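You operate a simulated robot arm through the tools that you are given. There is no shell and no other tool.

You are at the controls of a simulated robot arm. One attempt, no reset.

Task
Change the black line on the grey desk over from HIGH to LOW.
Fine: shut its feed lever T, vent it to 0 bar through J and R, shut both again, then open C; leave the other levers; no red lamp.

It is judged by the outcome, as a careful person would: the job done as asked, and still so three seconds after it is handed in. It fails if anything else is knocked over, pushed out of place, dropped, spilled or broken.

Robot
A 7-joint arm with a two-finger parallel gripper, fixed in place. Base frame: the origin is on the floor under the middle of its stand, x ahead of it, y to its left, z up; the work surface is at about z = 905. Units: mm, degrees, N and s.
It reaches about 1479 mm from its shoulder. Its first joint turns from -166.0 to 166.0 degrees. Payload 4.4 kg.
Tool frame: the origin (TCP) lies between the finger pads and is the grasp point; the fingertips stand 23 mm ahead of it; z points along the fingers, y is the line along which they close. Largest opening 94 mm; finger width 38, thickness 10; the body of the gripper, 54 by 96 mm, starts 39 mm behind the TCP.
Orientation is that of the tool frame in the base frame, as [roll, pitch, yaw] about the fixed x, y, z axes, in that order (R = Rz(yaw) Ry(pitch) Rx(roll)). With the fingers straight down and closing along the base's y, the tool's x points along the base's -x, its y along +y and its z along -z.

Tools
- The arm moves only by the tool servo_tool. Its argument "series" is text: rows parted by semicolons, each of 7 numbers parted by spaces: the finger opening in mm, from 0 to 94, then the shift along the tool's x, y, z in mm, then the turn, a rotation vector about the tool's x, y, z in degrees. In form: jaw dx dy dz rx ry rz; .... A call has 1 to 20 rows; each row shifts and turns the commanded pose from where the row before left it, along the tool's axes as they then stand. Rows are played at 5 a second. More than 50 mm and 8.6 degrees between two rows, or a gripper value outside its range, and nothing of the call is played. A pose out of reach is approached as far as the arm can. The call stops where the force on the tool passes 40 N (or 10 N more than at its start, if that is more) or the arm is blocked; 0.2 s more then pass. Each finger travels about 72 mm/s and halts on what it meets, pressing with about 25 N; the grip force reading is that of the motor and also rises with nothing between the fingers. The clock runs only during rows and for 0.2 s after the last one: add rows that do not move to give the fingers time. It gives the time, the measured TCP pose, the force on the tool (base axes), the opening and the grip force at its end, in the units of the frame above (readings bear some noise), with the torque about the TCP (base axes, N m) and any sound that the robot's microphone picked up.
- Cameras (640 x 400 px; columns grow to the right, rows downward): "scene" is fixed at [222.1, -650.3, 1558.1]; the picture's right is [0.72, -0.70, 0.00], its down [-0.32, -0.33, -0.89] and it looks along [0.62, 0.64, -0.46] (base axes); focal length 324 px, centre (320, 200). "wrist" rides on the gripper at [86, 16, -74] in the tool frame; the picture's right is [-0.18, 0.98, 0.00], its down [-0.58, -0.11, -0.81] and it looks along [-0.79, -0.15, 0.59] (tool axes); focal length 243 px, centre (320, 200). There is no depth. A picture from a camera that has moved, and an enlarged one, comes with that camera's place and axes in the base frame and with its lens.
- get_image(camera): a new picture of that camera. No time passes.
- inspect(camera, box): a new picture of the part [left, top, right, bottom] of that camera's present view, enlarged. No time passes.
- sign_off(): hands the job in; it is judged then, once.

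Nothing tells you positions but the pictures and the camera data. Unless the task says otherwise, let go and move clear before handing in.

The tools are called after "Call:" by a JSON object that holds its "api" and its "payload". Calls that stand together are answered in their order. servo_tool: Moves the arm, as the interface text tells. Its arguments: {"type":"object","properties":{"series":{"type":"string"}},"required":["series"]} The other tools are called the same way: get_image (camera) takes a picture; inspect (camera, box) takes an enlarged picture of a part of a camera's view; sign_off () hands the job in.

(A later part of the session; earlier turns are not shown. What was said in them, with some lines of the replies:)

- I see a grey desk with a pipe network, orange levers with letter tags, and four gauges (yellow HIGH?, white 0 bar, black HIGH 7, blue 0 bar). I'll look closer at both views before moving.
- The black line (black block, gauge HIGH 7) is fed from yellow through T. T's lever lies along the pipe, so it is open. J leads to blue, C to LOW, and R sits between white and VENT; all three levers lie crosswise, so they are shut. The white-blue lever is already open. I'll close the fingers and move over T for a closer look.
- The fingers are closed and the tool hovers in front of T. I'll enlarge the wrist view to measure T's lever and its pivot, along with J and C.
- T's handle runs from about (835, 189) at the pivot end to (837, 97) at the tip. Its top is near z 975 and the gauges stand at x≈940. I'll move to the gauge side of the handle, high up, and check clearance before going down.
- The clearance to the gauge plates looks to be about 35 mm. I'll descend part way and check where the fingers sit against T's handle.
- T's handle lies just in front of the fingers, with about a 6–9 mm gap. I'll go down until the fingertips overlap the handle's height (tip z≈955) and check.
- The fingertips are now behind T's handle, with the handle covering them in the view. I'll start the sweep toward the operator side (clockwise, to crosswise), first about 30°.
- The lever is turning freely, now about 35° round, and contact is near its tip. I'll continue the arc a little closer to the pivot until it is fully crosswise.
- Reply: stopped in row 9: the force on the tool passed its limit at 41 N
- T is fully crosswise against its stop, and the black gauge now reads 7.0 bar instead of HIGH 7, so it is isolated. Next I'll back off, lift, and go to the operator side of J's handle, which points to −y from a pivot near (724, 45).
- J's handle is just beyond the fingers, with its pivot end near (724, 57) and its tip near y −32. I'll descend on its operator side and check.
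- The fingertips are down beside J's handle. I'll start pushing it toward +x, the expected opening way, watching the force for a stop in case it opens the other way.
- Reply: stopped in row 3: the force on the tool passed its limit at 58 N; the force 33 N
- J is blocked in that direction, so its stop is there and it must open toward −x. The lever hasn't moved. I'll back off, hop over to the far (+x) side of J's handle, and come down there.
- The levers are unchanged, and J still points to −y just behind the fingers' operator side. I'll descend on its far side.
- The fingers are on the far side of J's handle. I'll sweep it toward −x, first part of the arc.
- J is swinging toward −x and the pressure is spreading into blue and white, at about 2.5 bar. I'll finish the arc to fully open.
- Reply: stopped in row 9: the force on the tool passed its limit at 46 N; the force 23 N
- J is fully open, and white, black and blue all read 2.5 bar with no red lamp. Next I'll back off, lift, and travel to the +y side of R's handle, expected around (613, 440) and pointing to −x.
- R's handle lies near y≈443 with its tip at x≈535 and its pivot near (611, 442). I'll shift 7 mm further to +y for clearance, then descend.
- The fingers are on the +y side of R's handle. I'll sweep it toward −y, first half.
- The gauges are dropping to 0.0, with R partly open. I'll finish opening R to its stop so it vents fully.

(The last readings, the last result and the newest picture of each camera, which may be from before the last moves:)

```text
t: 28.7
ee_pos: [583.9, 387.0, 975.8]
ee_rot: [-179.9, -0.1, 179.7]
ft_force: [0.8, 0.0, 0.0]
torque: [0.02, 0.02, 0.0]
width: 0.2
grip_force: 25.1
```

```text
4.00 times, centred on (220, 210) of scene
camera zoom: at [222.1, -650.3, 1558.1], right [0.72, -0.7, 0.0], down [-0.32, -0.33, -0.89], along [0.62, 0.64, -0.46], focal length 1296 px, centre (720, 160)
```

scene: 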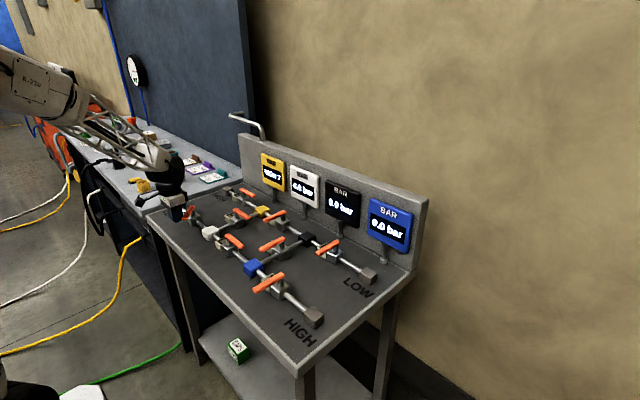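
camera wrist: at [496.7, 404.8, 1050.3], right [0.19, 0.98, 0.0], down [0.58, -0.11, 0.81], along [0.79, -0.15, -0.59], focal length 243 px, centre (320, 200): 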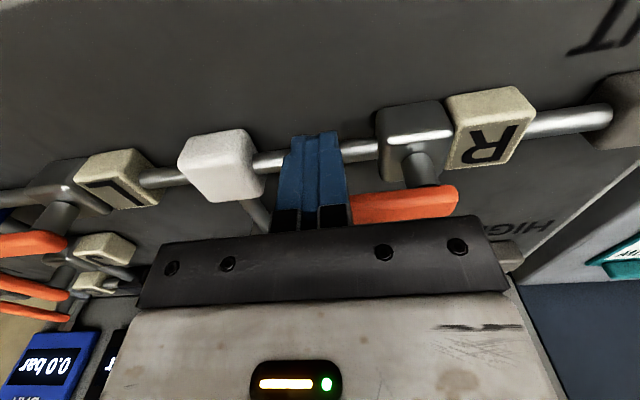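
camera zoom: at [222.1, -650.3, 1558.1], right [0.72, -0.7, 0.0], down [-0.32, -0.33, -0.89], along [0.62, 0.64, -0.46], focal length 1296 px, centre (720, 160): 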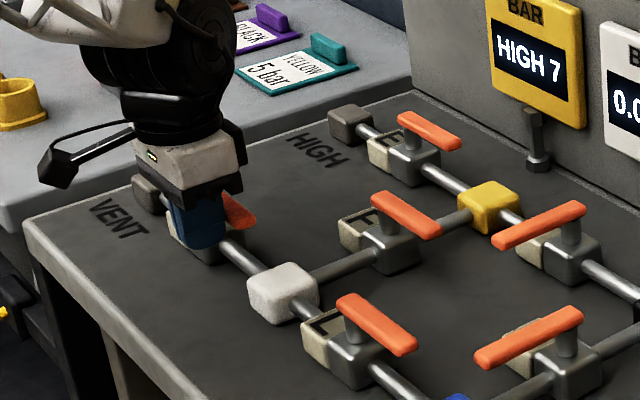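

R is open along its pipe, and black, white and blue all read 0.0 bar. Now to shut R again: I'll back off, lift over, and come down on the +x side of its handle.

Call:
{"api": "servo_tool", "payload": {"series": "0 4 0 0 0 0 0; 0 4 0 0 0 0 0; 0 0 0 -25 0 0 0; 0 0 0 -25 0 0 0; 0 0 0 -25 0 0 0; 0 -24.5 -1 0 0 0 0; 0 -24.5 -1 0 0 0 0; 0 -24.5 -1 0 0 0 0; 0 0 0 0 0 0 0"}}

Call:
{"api": "get_image", "payload": {"camera": "wrist"}}

Call:
{"api": "inspect", "payload": {"camera": "scene", "box": [140, 160, 300, 260]}}

```text
t: 30.7
ee_pos: [649.3, 384.6, 1049.9]
ee_rot: [-180.0, -0.1, 179.9]
ft_force: [1.0, 0.8, -1.3]
torque: [0.03, 0.01, 0.05]
width: 0.0
grip_force: 25.3
```

```text
taken
camera wrist: at [563.1, 402.2, 1124.4], right [0.19, 0.98, 0.0], down [0.58, -0.11, 0.81], along [0.79, -0.15, -0.59], focal length 243 px, centre (320, 200)
```

wrist: 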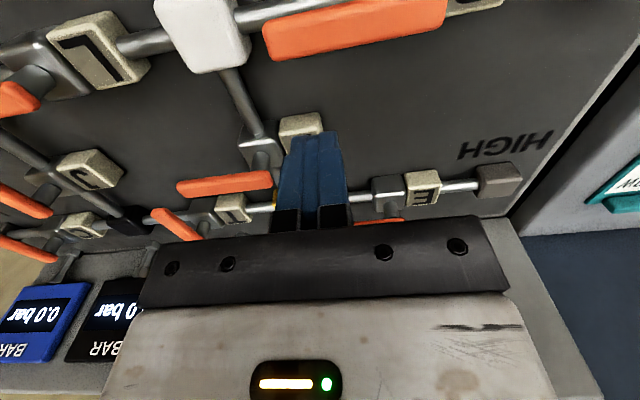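

```text
4.00 times, centred on (220, 210) of scene
camera zoom: at [222.1, -650.3, 1558.1], right [0.72, -0.7, 0.0], down [-0.32, -0.33, -0.89], along [0.62, 0.64, -0.46], focal length 1296 px, centre (720, 160)
```

zoom: 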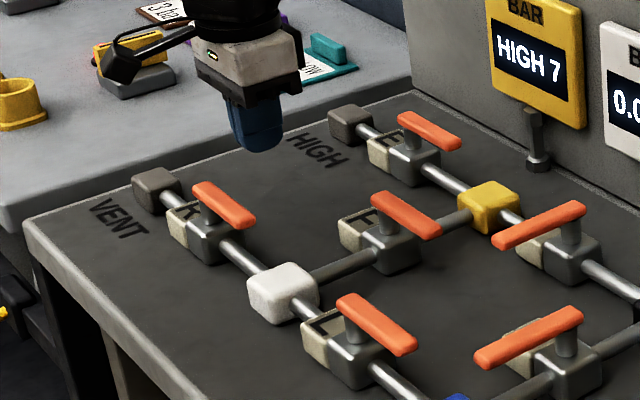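

R lies open along its pipe. I'll shift 4 mm further to +x and descend beside its handle.

Call:
{"api": "servo_tool", "payload": {"series": "0 -4 0 0 0 0 0; 0 0 0 25 0 0 0; 0 0 0 25 0 0 0; 0 0 0 14 0 0 0; 0 0 0 10 0 0 0; 0 0 0 0 0 0 0"}}

Call:
{"api": "get_image", "payload": {"camera": "wrist"}}

```text
t: 32.1
ee_pos: [653.6, 384.9, 976.4]
ee_rot: [-179.9, -0.1, 179.7]
ft_force: [-0.3, 0.5, 0.0]
torque: [-0.03, -0.01, 0.05]
width: 0.2
grip_force: 25.2
```

```text
taken
camera wrist: at [566.4, 402.6, 1051.2], right [0.19, 0.98, 0.0], down [0.58, -0.11, 0.81], along [0.79, -0.15, -0.59], focal length 243 px, centre (320, 200)
```

wrist: 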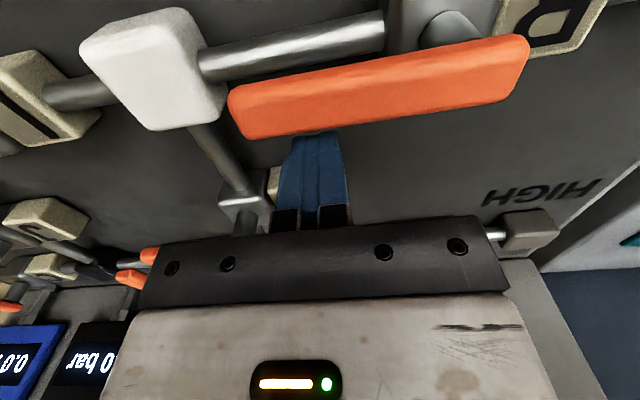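

The geometry matches J's case. I'll sweep R back from −y to −x to shut it.

Call:
{"api": "servo_tool", "payload": {"series": "0 6.2 0 0 0 0 0; 0 6.3 0 0 0 0 0; 0 6.6 -1.3 0 0 0 0; 0 6.7 -1.3 0 0 0 0; 0 7.3 0 0 0 0 0; 0 7.4 0 0 0 0 0; 0 7.8 1.8 0 0 0 0; 0 7.8 1.8 0 0 0 0; 0 6.8 4.6 0 0 0 0; 0 6.8 4.7 0 0 0 0; 0 6.1 6.5 0 0 0 0; 0 6.1 6.5 0 0 0 0; 0 3 7.5 0 0 0 0; 0 3 8 0 0 0 0; 0 0 2 0 0 0 0; 0 0 0 0 0 0 0"}}

Call:
{"api": "get_image", "payload": {"camera": "wrist"}}

Call:
{"api": "get_image", "payload": {"camera": "scene"}}

```text
t: 35.2
ee_pos: [567.7, 420.4, 977.1]
ee_rot: [-179.9, 0.0, 179.5]
ft_force: [-2.2, -25.0, 9.0]
torque: [0.09, -0.03, -0.28]
width: 0.0
grip_force: 24.9
stopped in row 15: the force on the tool passed its limit at 49 N (the readings are from after the stop); the commanded pose is now the measured one
```

```text
taken
camera wrist: at [479.7, 437.9, 1051.8], right [0.19, 0.98, 0.0], down [0.58, -0.11, 0.81], along [0.79, -0.16, -0.59], focal length 243 px, centre (320, 200)
```

wrist: 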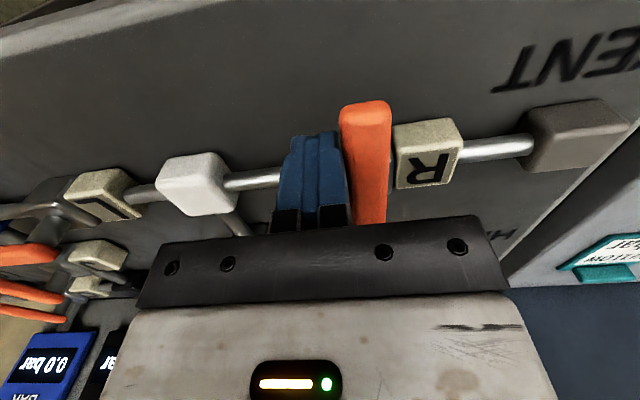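

```text
taken
```

scene: 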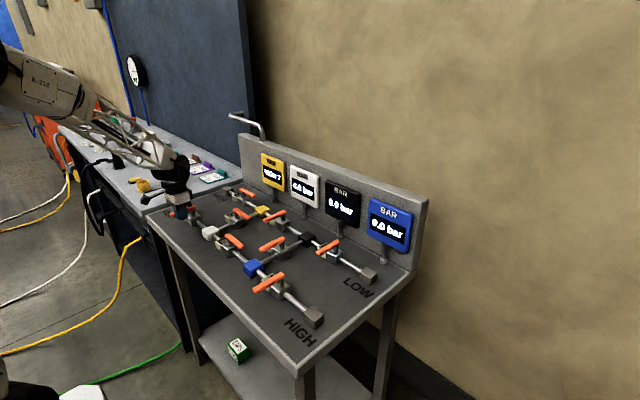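

R is shut against its stop and the gauges stay at 0.0. Next I'll lift off and travel to the +y side of J's handle, which now points to −x, to shut it.

Call:
{"api": "servo_tool", "payload": {"series": "0 0 -5 0 0 0 0; 0 0 -5 0 0 0 0; 0 0 0 -30 0 0 0; 0 0 0 -30 0 0 0; 0 0 0 -25 0 0 0; 0 -12.7 -42.2 0 0 0 0; 0 -12.7 -42.2 0 0 0 0; 0 -12.7 -42.2 0 0 0 0; 0 -12.7 -42.2 0 0 0 0; 0 -12.7 -42.2 0 0 0 0; 0 -12.7 -42.2 0 0 0 0; 0 -12.7 -42.2 0 0 0 0; 0 -12.7 -42.2 0 0 0 0; 0 0 0 0 0 0 0"}}

Call:
{"api": "get_image", "payload": {"camera": "wrist"}}

Call:
{"api": "inspect", "payload": {"camera": "scene", "box": [140, 160, 300, 260]}}

Call:
{"api": "inspect", "payload": {"camera": "scene", "box": [250, 150, 420, 256]}}

```text
t: 38.2
ee_pos: [666.0, 72.7, 1066.1]
ee_rot: [-179.7, 0.0, 179.7]
ft_force: [1.0, 0.3, -0.8]
torque: [0.0, 0.01, -0.01]
width: 0.0
grip_force: 25.4
```

```text
taken
camera wrist: at [580.2, 90.2, 1140.2], right [0.19, 0.98, 0.0], down [0.58, -0.11, 0.81], along [0.79, -0.15, -0.59], focal length 243 px, centre (320, 200)
```

wrist: 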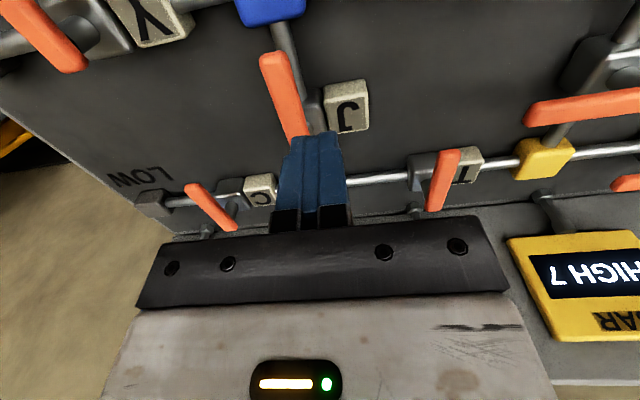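

```text
4.00 times, centred on (220, 210) of scene
camera zoom: at [222.1, -650.3, 1558.1], right [0.72, -0.7, 0.0], down [-0.32, -0.33, -0.89], along [0.62, 0.64, -0.46], focal length 1296 px, centre (720, 160)
```

zoom: 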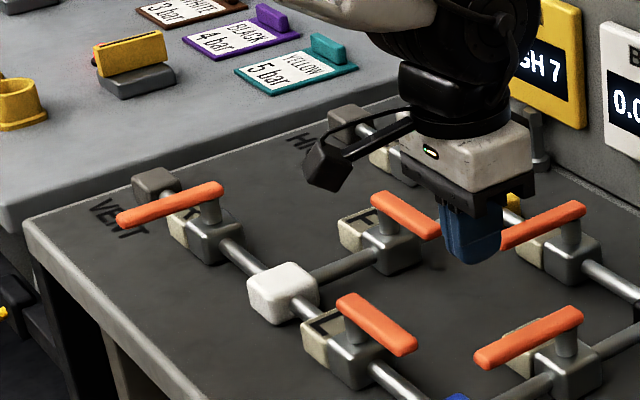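

```text
3.76 times, centred on (335, 203) of scene
camera zoom: at [222.1, -650.3, 1558.1], right [0.72, -0.7, 0.0], down [-0.32, -0.33, -0.89], along [0.62, 0.64, -0.46], focal length 1220 px, centre (264, 189)
```

zoom: 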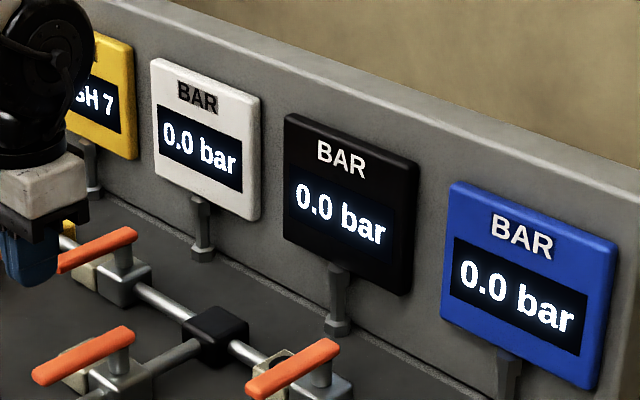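

R is shut and everything reads 0.0 bar. I'll descend on the +y side of J's handle.

Call:
{"api": "servo_tool", "payload": {"series": "0 -2 0 0 0 0 0; 0 0 0 30 0 0 0; 0 0 0 25 0 0 0; 0 0 0 20 0 0 0; 0 0 0 14 0 0 0; 0 0 0 0 0 0 0"}}

Call:
{"api": "get_image", "payload": {"camera": "wrist"}}

```text
t: 39.6
ee_pos: [668.5, 73.5, 974.5]
ee_rot: [-179.8, 0.0, 179.7]
ft_force: [0.6, 0.1, 0.2]
torque: [-0.01, 0.01, -0.03]
width: 0.0
grip_force: 24.9
```

```text
taken
camera wrist: at [581.9, 90.7, 1048.5], right [0.19, 0.98, 0.0], down [0.58, -0.11, 0.81], along [0.79, -0.15, -0.59], focal length 243 px, centre (320, 200)
```

wrist: 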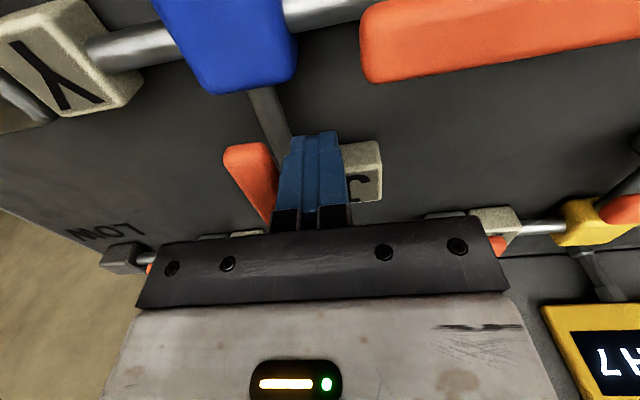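

The fingers are beside J's handle. I'll sweep it from −x back to −y to shut it, pressing gently to the stop.

Call:
{"api": "servo_tool", "payload": {"series": "0 2 -5 0 0 0 0; 0 2 -5 0 0 0 0; 0 3.4 -5.6 0 0 0 0; 0 3.4 -5.6 0 0 0 0; 0 1.6 -7 0 0 0 0; 0 1.7 -7.1 0 0 0 0; 0 -1.2 -7.5 0 0 0 0; 0 -1.3 -7.5 0 0 0 0; 0 -4.5 -5.7 0 0 0 0; 0 -4.6 -5.8 0 0 0 0; 0 -5.8 -5.4 0 0 0 0; 0 -5.8 -5.5 0 0 0 0; 0 -7.4 -4.6 0 0 0 0; 0 -7.5 -4.7 0 0 0 0; 0 -2 0 0 0 0 0; 0 -2 0 0 0 0 0; 0 -2 0 0 0 0 0; 0 0 0 0 0 0 0"}}

Call:
{"api": "get_image", "payload": {"camera": "wrist"}}

Call:
{"api": "get_image", "payload": {"camera": "scene"}}

```text
t: 43.2
ee_pos: [696.2, -8.4, 974.2]
ee_rot: [-179.8, -0.3, 179.8]
ft_force: [-23.4, -0.2, 9.6]
torque: [0.08, -0.32, 0.2]
width: 0.1
grip_force: 24.9
stopped in row 18: the force on the tool passed its limit at 46 N (the readings are from after the stop); the commanded pose is now the measured one
```

```text
taken
camera wrist: at [609.1, 8.8, 1048.9], right [0.19, 0.98, 0.0], down [0.59, -0.11, 0.8], along [0.79, -0.15, -0.6], focal length 243 px, centre (320, 200)
```

wrist: 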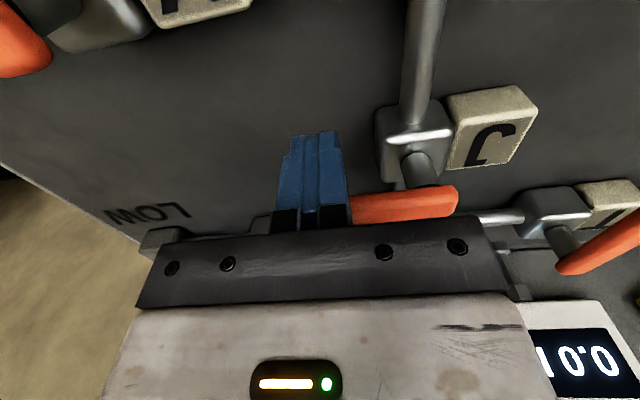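

```text
taken
```

scene: 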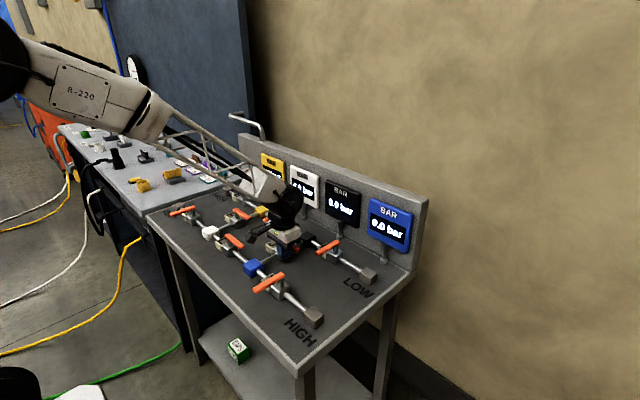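

J is shut against its stop. Next I'll lift off and go to the +y side of C's handle, which points to −x with its pivot near (833, −90), after rechecking the gauges and levers.

Call:
{"api": "servo_tool", "payload": {"series": "0 4 0 0 0 0 0; 0 4 0 0 0 0 0; 0 0 0 -30 0 0 0; 0 0 0 -30 0 0 0; 0 0 0 -30 0 0 0; 0 -22.4 -12.8 0 0 0 0; 0 -22.4 -12.8 0 0 0 0; 0 -22.4 -12.8 0 0 0 0; 0 -22.4 -12.8 0 0 0 0; 0 0 0 0 0 0 0"}}

Call:
{"api": "get_image", "payload": {"camera": "wrist"}}

Call:
{"api": "inspect", "payload": {"camera": "scene", "box": [230, 150, 410, 262]}}

Call:
{"api": "get_image", "payload": {"camera": "scene"}}

```text
t: 45.4
ee_pos: [778.9, -61.6, 1063.0]
ee_rot: [-179.8, -0.2, 179.7]
ft_force: [-1.0, 0.5, -0.3]
torque: [0.0, -0.04, 0.0]
width: 0.0
grip_force: 25.3
```

```text
taken
camera wrist: at [692.3, -43.7, 1138.1], right [0.19, 0.98, 0.0], down [0.58, -0.11, 0.8], along [0.79, -0.15, -0.59], focal length 243 px, centre (320, 200)
```

wrist: 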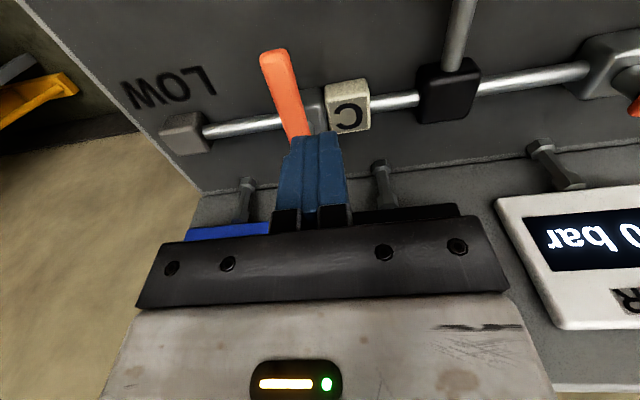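

```text
3.56 times, centred on (320, 206) of scene
camera zoom: at [222.1, -650.3, 1558.1], right [0.72, -0.7, 0.0], down [-0.32, -0.33, -0.89], along [0.62, 0.64, -0.46], focal length 1152 px, centre (320, 179)
```

zoom: 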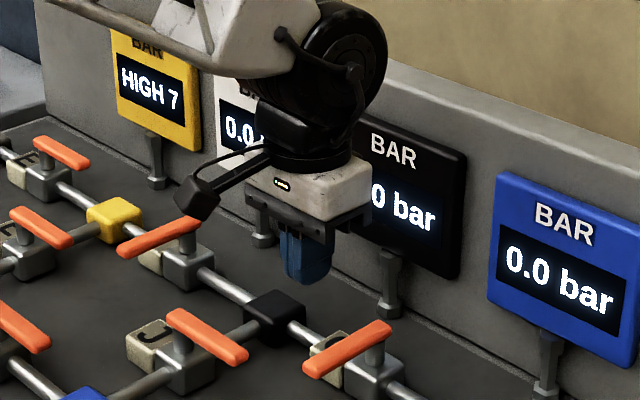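

```text
taken
```

scene: 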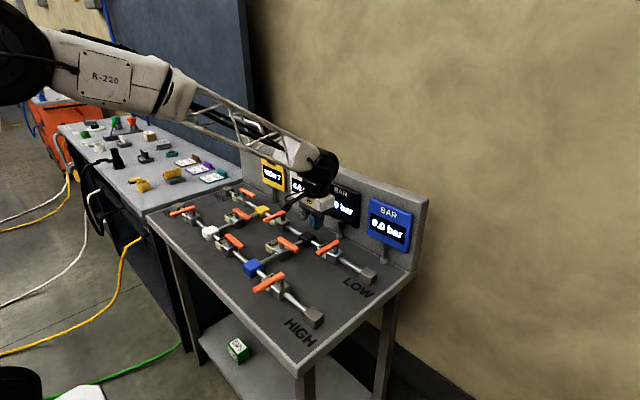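

T, J and R are all crosswise and black reads 0.0 bar. C's handle sits in the same relation to the tool as R's did. I'll descend beside it.

Call:
{"api": "servo_tool", "payload": {"series": "0 0 1 30 0 0 0; 0 0 1 25 0 0 0; 0 0 0 20 0 0 0; 0 0 0 12 0 0 0; 0 0 0 0 0 0 0"}}

Call:
{"api": "get_image", "payload": {"camera": "wrist"}}

```text
t: 46.6
ee_pos: [779.1, -57.8, 976.0]
ee_rot: [-179.7, -0.1, 179.6]
ft_force: [0.7, -0.4, 0.6]
torque: [0.0, -0.02, 0.01]
width: 0.0
grip_force: 25.1
```

```text
taken
camera wrist: at [692.0, -40.9, 1051.1], right [0.19, 0.98, 0.0], down [0.58, -0.11, 0.8], along [0.79, -0.15, -0.59], focal length 243 px, centre (320, 200)
```

wrist: 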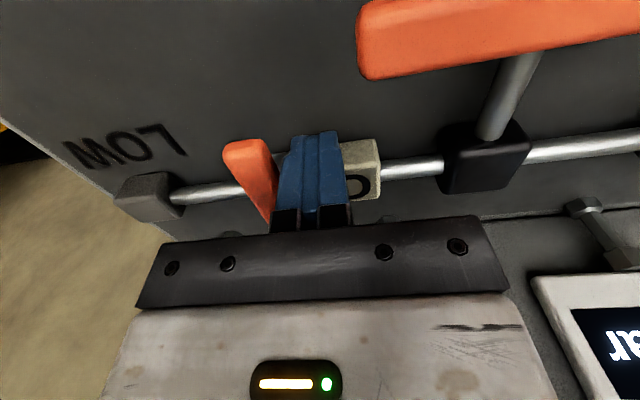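

The picture matches the J case. I'll sweep C from −x to −y to open it, pressing gently to its stop.

Call:
{"api": "servo_tool", "payload": {"series": "0 2 -5 0 0 0 0; 0 2 -5 0 0 0 0; 0 3.4 -5.6 0 0 0 0; 0 3.4 -5.6 0 0 0 0; 0 1.6 -7 0 0 0 0; 0 1.7 -7.1 0 0 0 0; 0 -1.2 -7.5 0 0 0 0; 0 -1.3 -7.5 0 0 0 0; 0 -4.5 -5.7 0 0 0 0; 0 -4.6 -5.8 0 0 0 0; 0 -5.8 -5.4 0 0 0 0; 0 -5.8 -5.5 0 0 0 0; 0 -7.4 -4.6 0 0 0 0; 0 -7.5 -4.7 0 0 0 0; 0 -2 0 0 0 0 0; 0 -2 0 0 0 0 0; 0 -2 0 0 0 0 0; 0 0 0 0 0 0 0"}}

Call:
{"api": "get_image", "payload": {"camera": "wrist"}}

Call:
{"api": "inspect", "payload": {"camera": "scene", "box": [240, 150, 420, 290]}}

```text
t: 50.3
ee_pos: [806.1, -141.2, 976.8]
ee_rot: [-179.8, -0.5, 179.6]
ft_force: [-25.9, -1.5, 11.5]
torque: [0.08, -0.24, 0.18]
width: 0.0
grip_force: 24.7
stopped in row 18: the force on the tool passed its limit at 45 N (the readings are from after the stop); the commanded pose is now the measured one
```

```text
taken
camera wrist: at [719.3, -123.9, 1051.6], right [0.19, 0.98, -0.01], down [0.59, -0.11, 0.8], along [0.79, -0.15, -0.6], focal length 243 px, centre (320, 200)
```

wrist: 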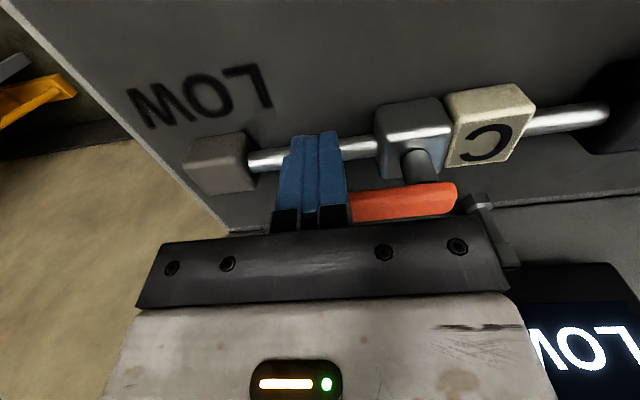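

```text
2.86 times, centred on (330, 220) of scene
camera zoom: at [222.1, -650.3, 1558.1], right [0.72, -0.7, 0.0], down [-0.32, -0.33, -0.89], along [0.62, 0.64, -0.46], focal length 926 px, centre (291, 143)
```

zoom: 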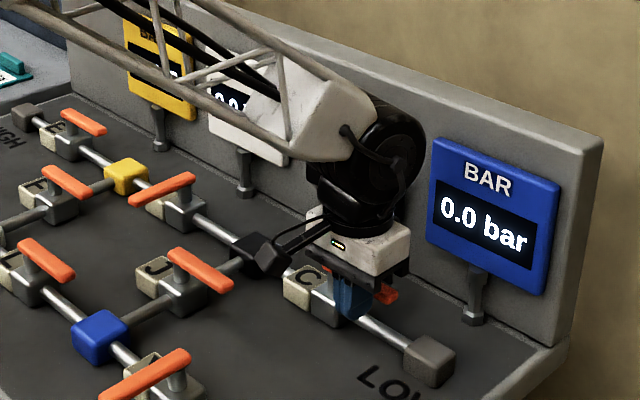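

C is open against its stop and the black gauge now shows LOW. I'll back off, lift clear, move away from the board and check everything once more.

Call:
{"api": "servo_tool", "payload": {"series": "0 4 0 0 0 0 0; 0 4 0 0 0 0 0; 0 0 0 -30 0 0 0; 0 0 0 -30 0 0 0; 0 0 0 -40 0 0 0; 0 0 0 -40 0 0 0; 0 35 25 -20 0 0 0; 0 35 25 -20 0 0 0; 0 35 25 -20 0 0 0; 0 35 25 -20 0 0 0; 0 30 25 -20 0 0 0; 0 30 25 -20 0 0 0; 0 0 0 0 0 0 0; 0 0 0 0 0 0 0"}}

Call:
{"api": "get_image", "payload": {"camera": "scene"}}

Call:
{"api": "inspect", "payload": {"camera": "scene", "box": [240, 150, 420, 262]}}

Call:
{"api": "inspect", "payload": {"camera": "scene", "box": [150, 170, 390, 320]}}

Call:
{"api": "get_image", "payload": {"camera": "wrist"}}

```text
t: 53.3
ee_pos: [602.0, 11.5, 1237.8]
ee_rot: [-179.7, -0.4, 179.8]
ft_force: [-0.5, 0.1, 0.9]
torque: [0.0, -0.02, 0.02]
width: 0.0
grip_force: 24.8
```

```text
taken
```

scene: 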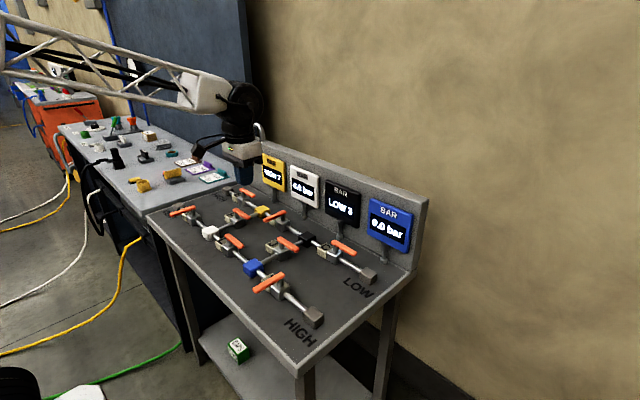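

```text
3.56 times, centred on (330, 206) of scene
camera zoom: at [222.1, -650.3, 1558.1], right [0.72, -0.7, 0.0], down [-0.32, -0.33, -0.89], along [0.62, 0.64, -0.46], focal length 1152 px, centre (284, 179)
```

zoom: 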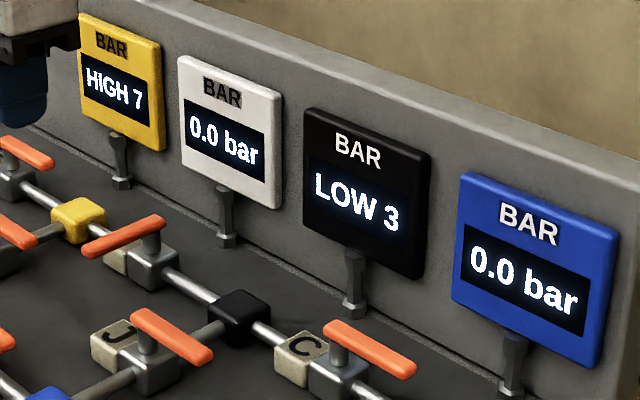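

```text
2.67 times, centred on (270, 245) of scene
camera zoom: at [222.1, -650.3, 1558.1], right [0.72, -0.7, 0.0], down [-0.32, -0.33, -0.89], along [0.62, 0.64, -0.46], focal length 864 px, centre (453, 80)
```

zoom: 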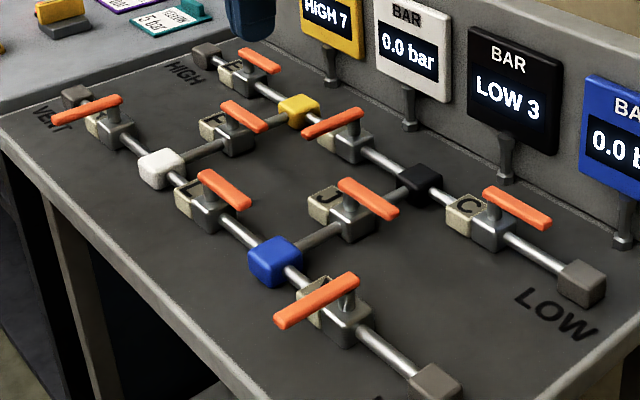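

```text
taken
camera wrist: at [515.6, 28.9, 1313.9], right [0.19, 0.98, -0.01], down [0.59, -0.11, 0.8], along [0.79, -0.15, -0.6], focal length 243 px, centre (320, 200)
```

wrist: 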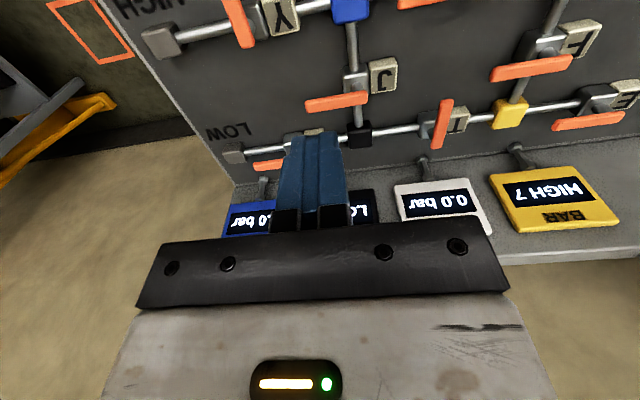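

The black gauge reads LOW 3 and white and blue read 0.0. T, J and R are shut, C is open, and E, F, L and Y are as they were. There is no red lamp and the arm is clear, so I'm handing in.

Call:
{"api": "sign_off", "payload": {}}

```text
The job is handed in.
```

The black line is changed over from HIGH to LOW: its gauge now reads LOW 3, and no red lamp came on. I've handed the job in with the arm lifted clear of the desk.

- **Isolate:** I shut T, and black went from HIGH 7 to an isolated 7.0 bar.
- **Vent:** I opened J and then R. Black, blue and white all rose or fell to 2.5 bar when J opened, then vented to 0.0 bar through R.
- **Shut again:** I shut R and then J, each pressed to its stop, and black stayed at 0.0 bar.
- **Connect:** I opened C to its stop.

I first pushed J the wrong way. The arm hit J's stop at 58 N, and the lever did not move.

In the last pictures, levers E, F, L and Y are as they started, and white and blue read 0.0 bar.
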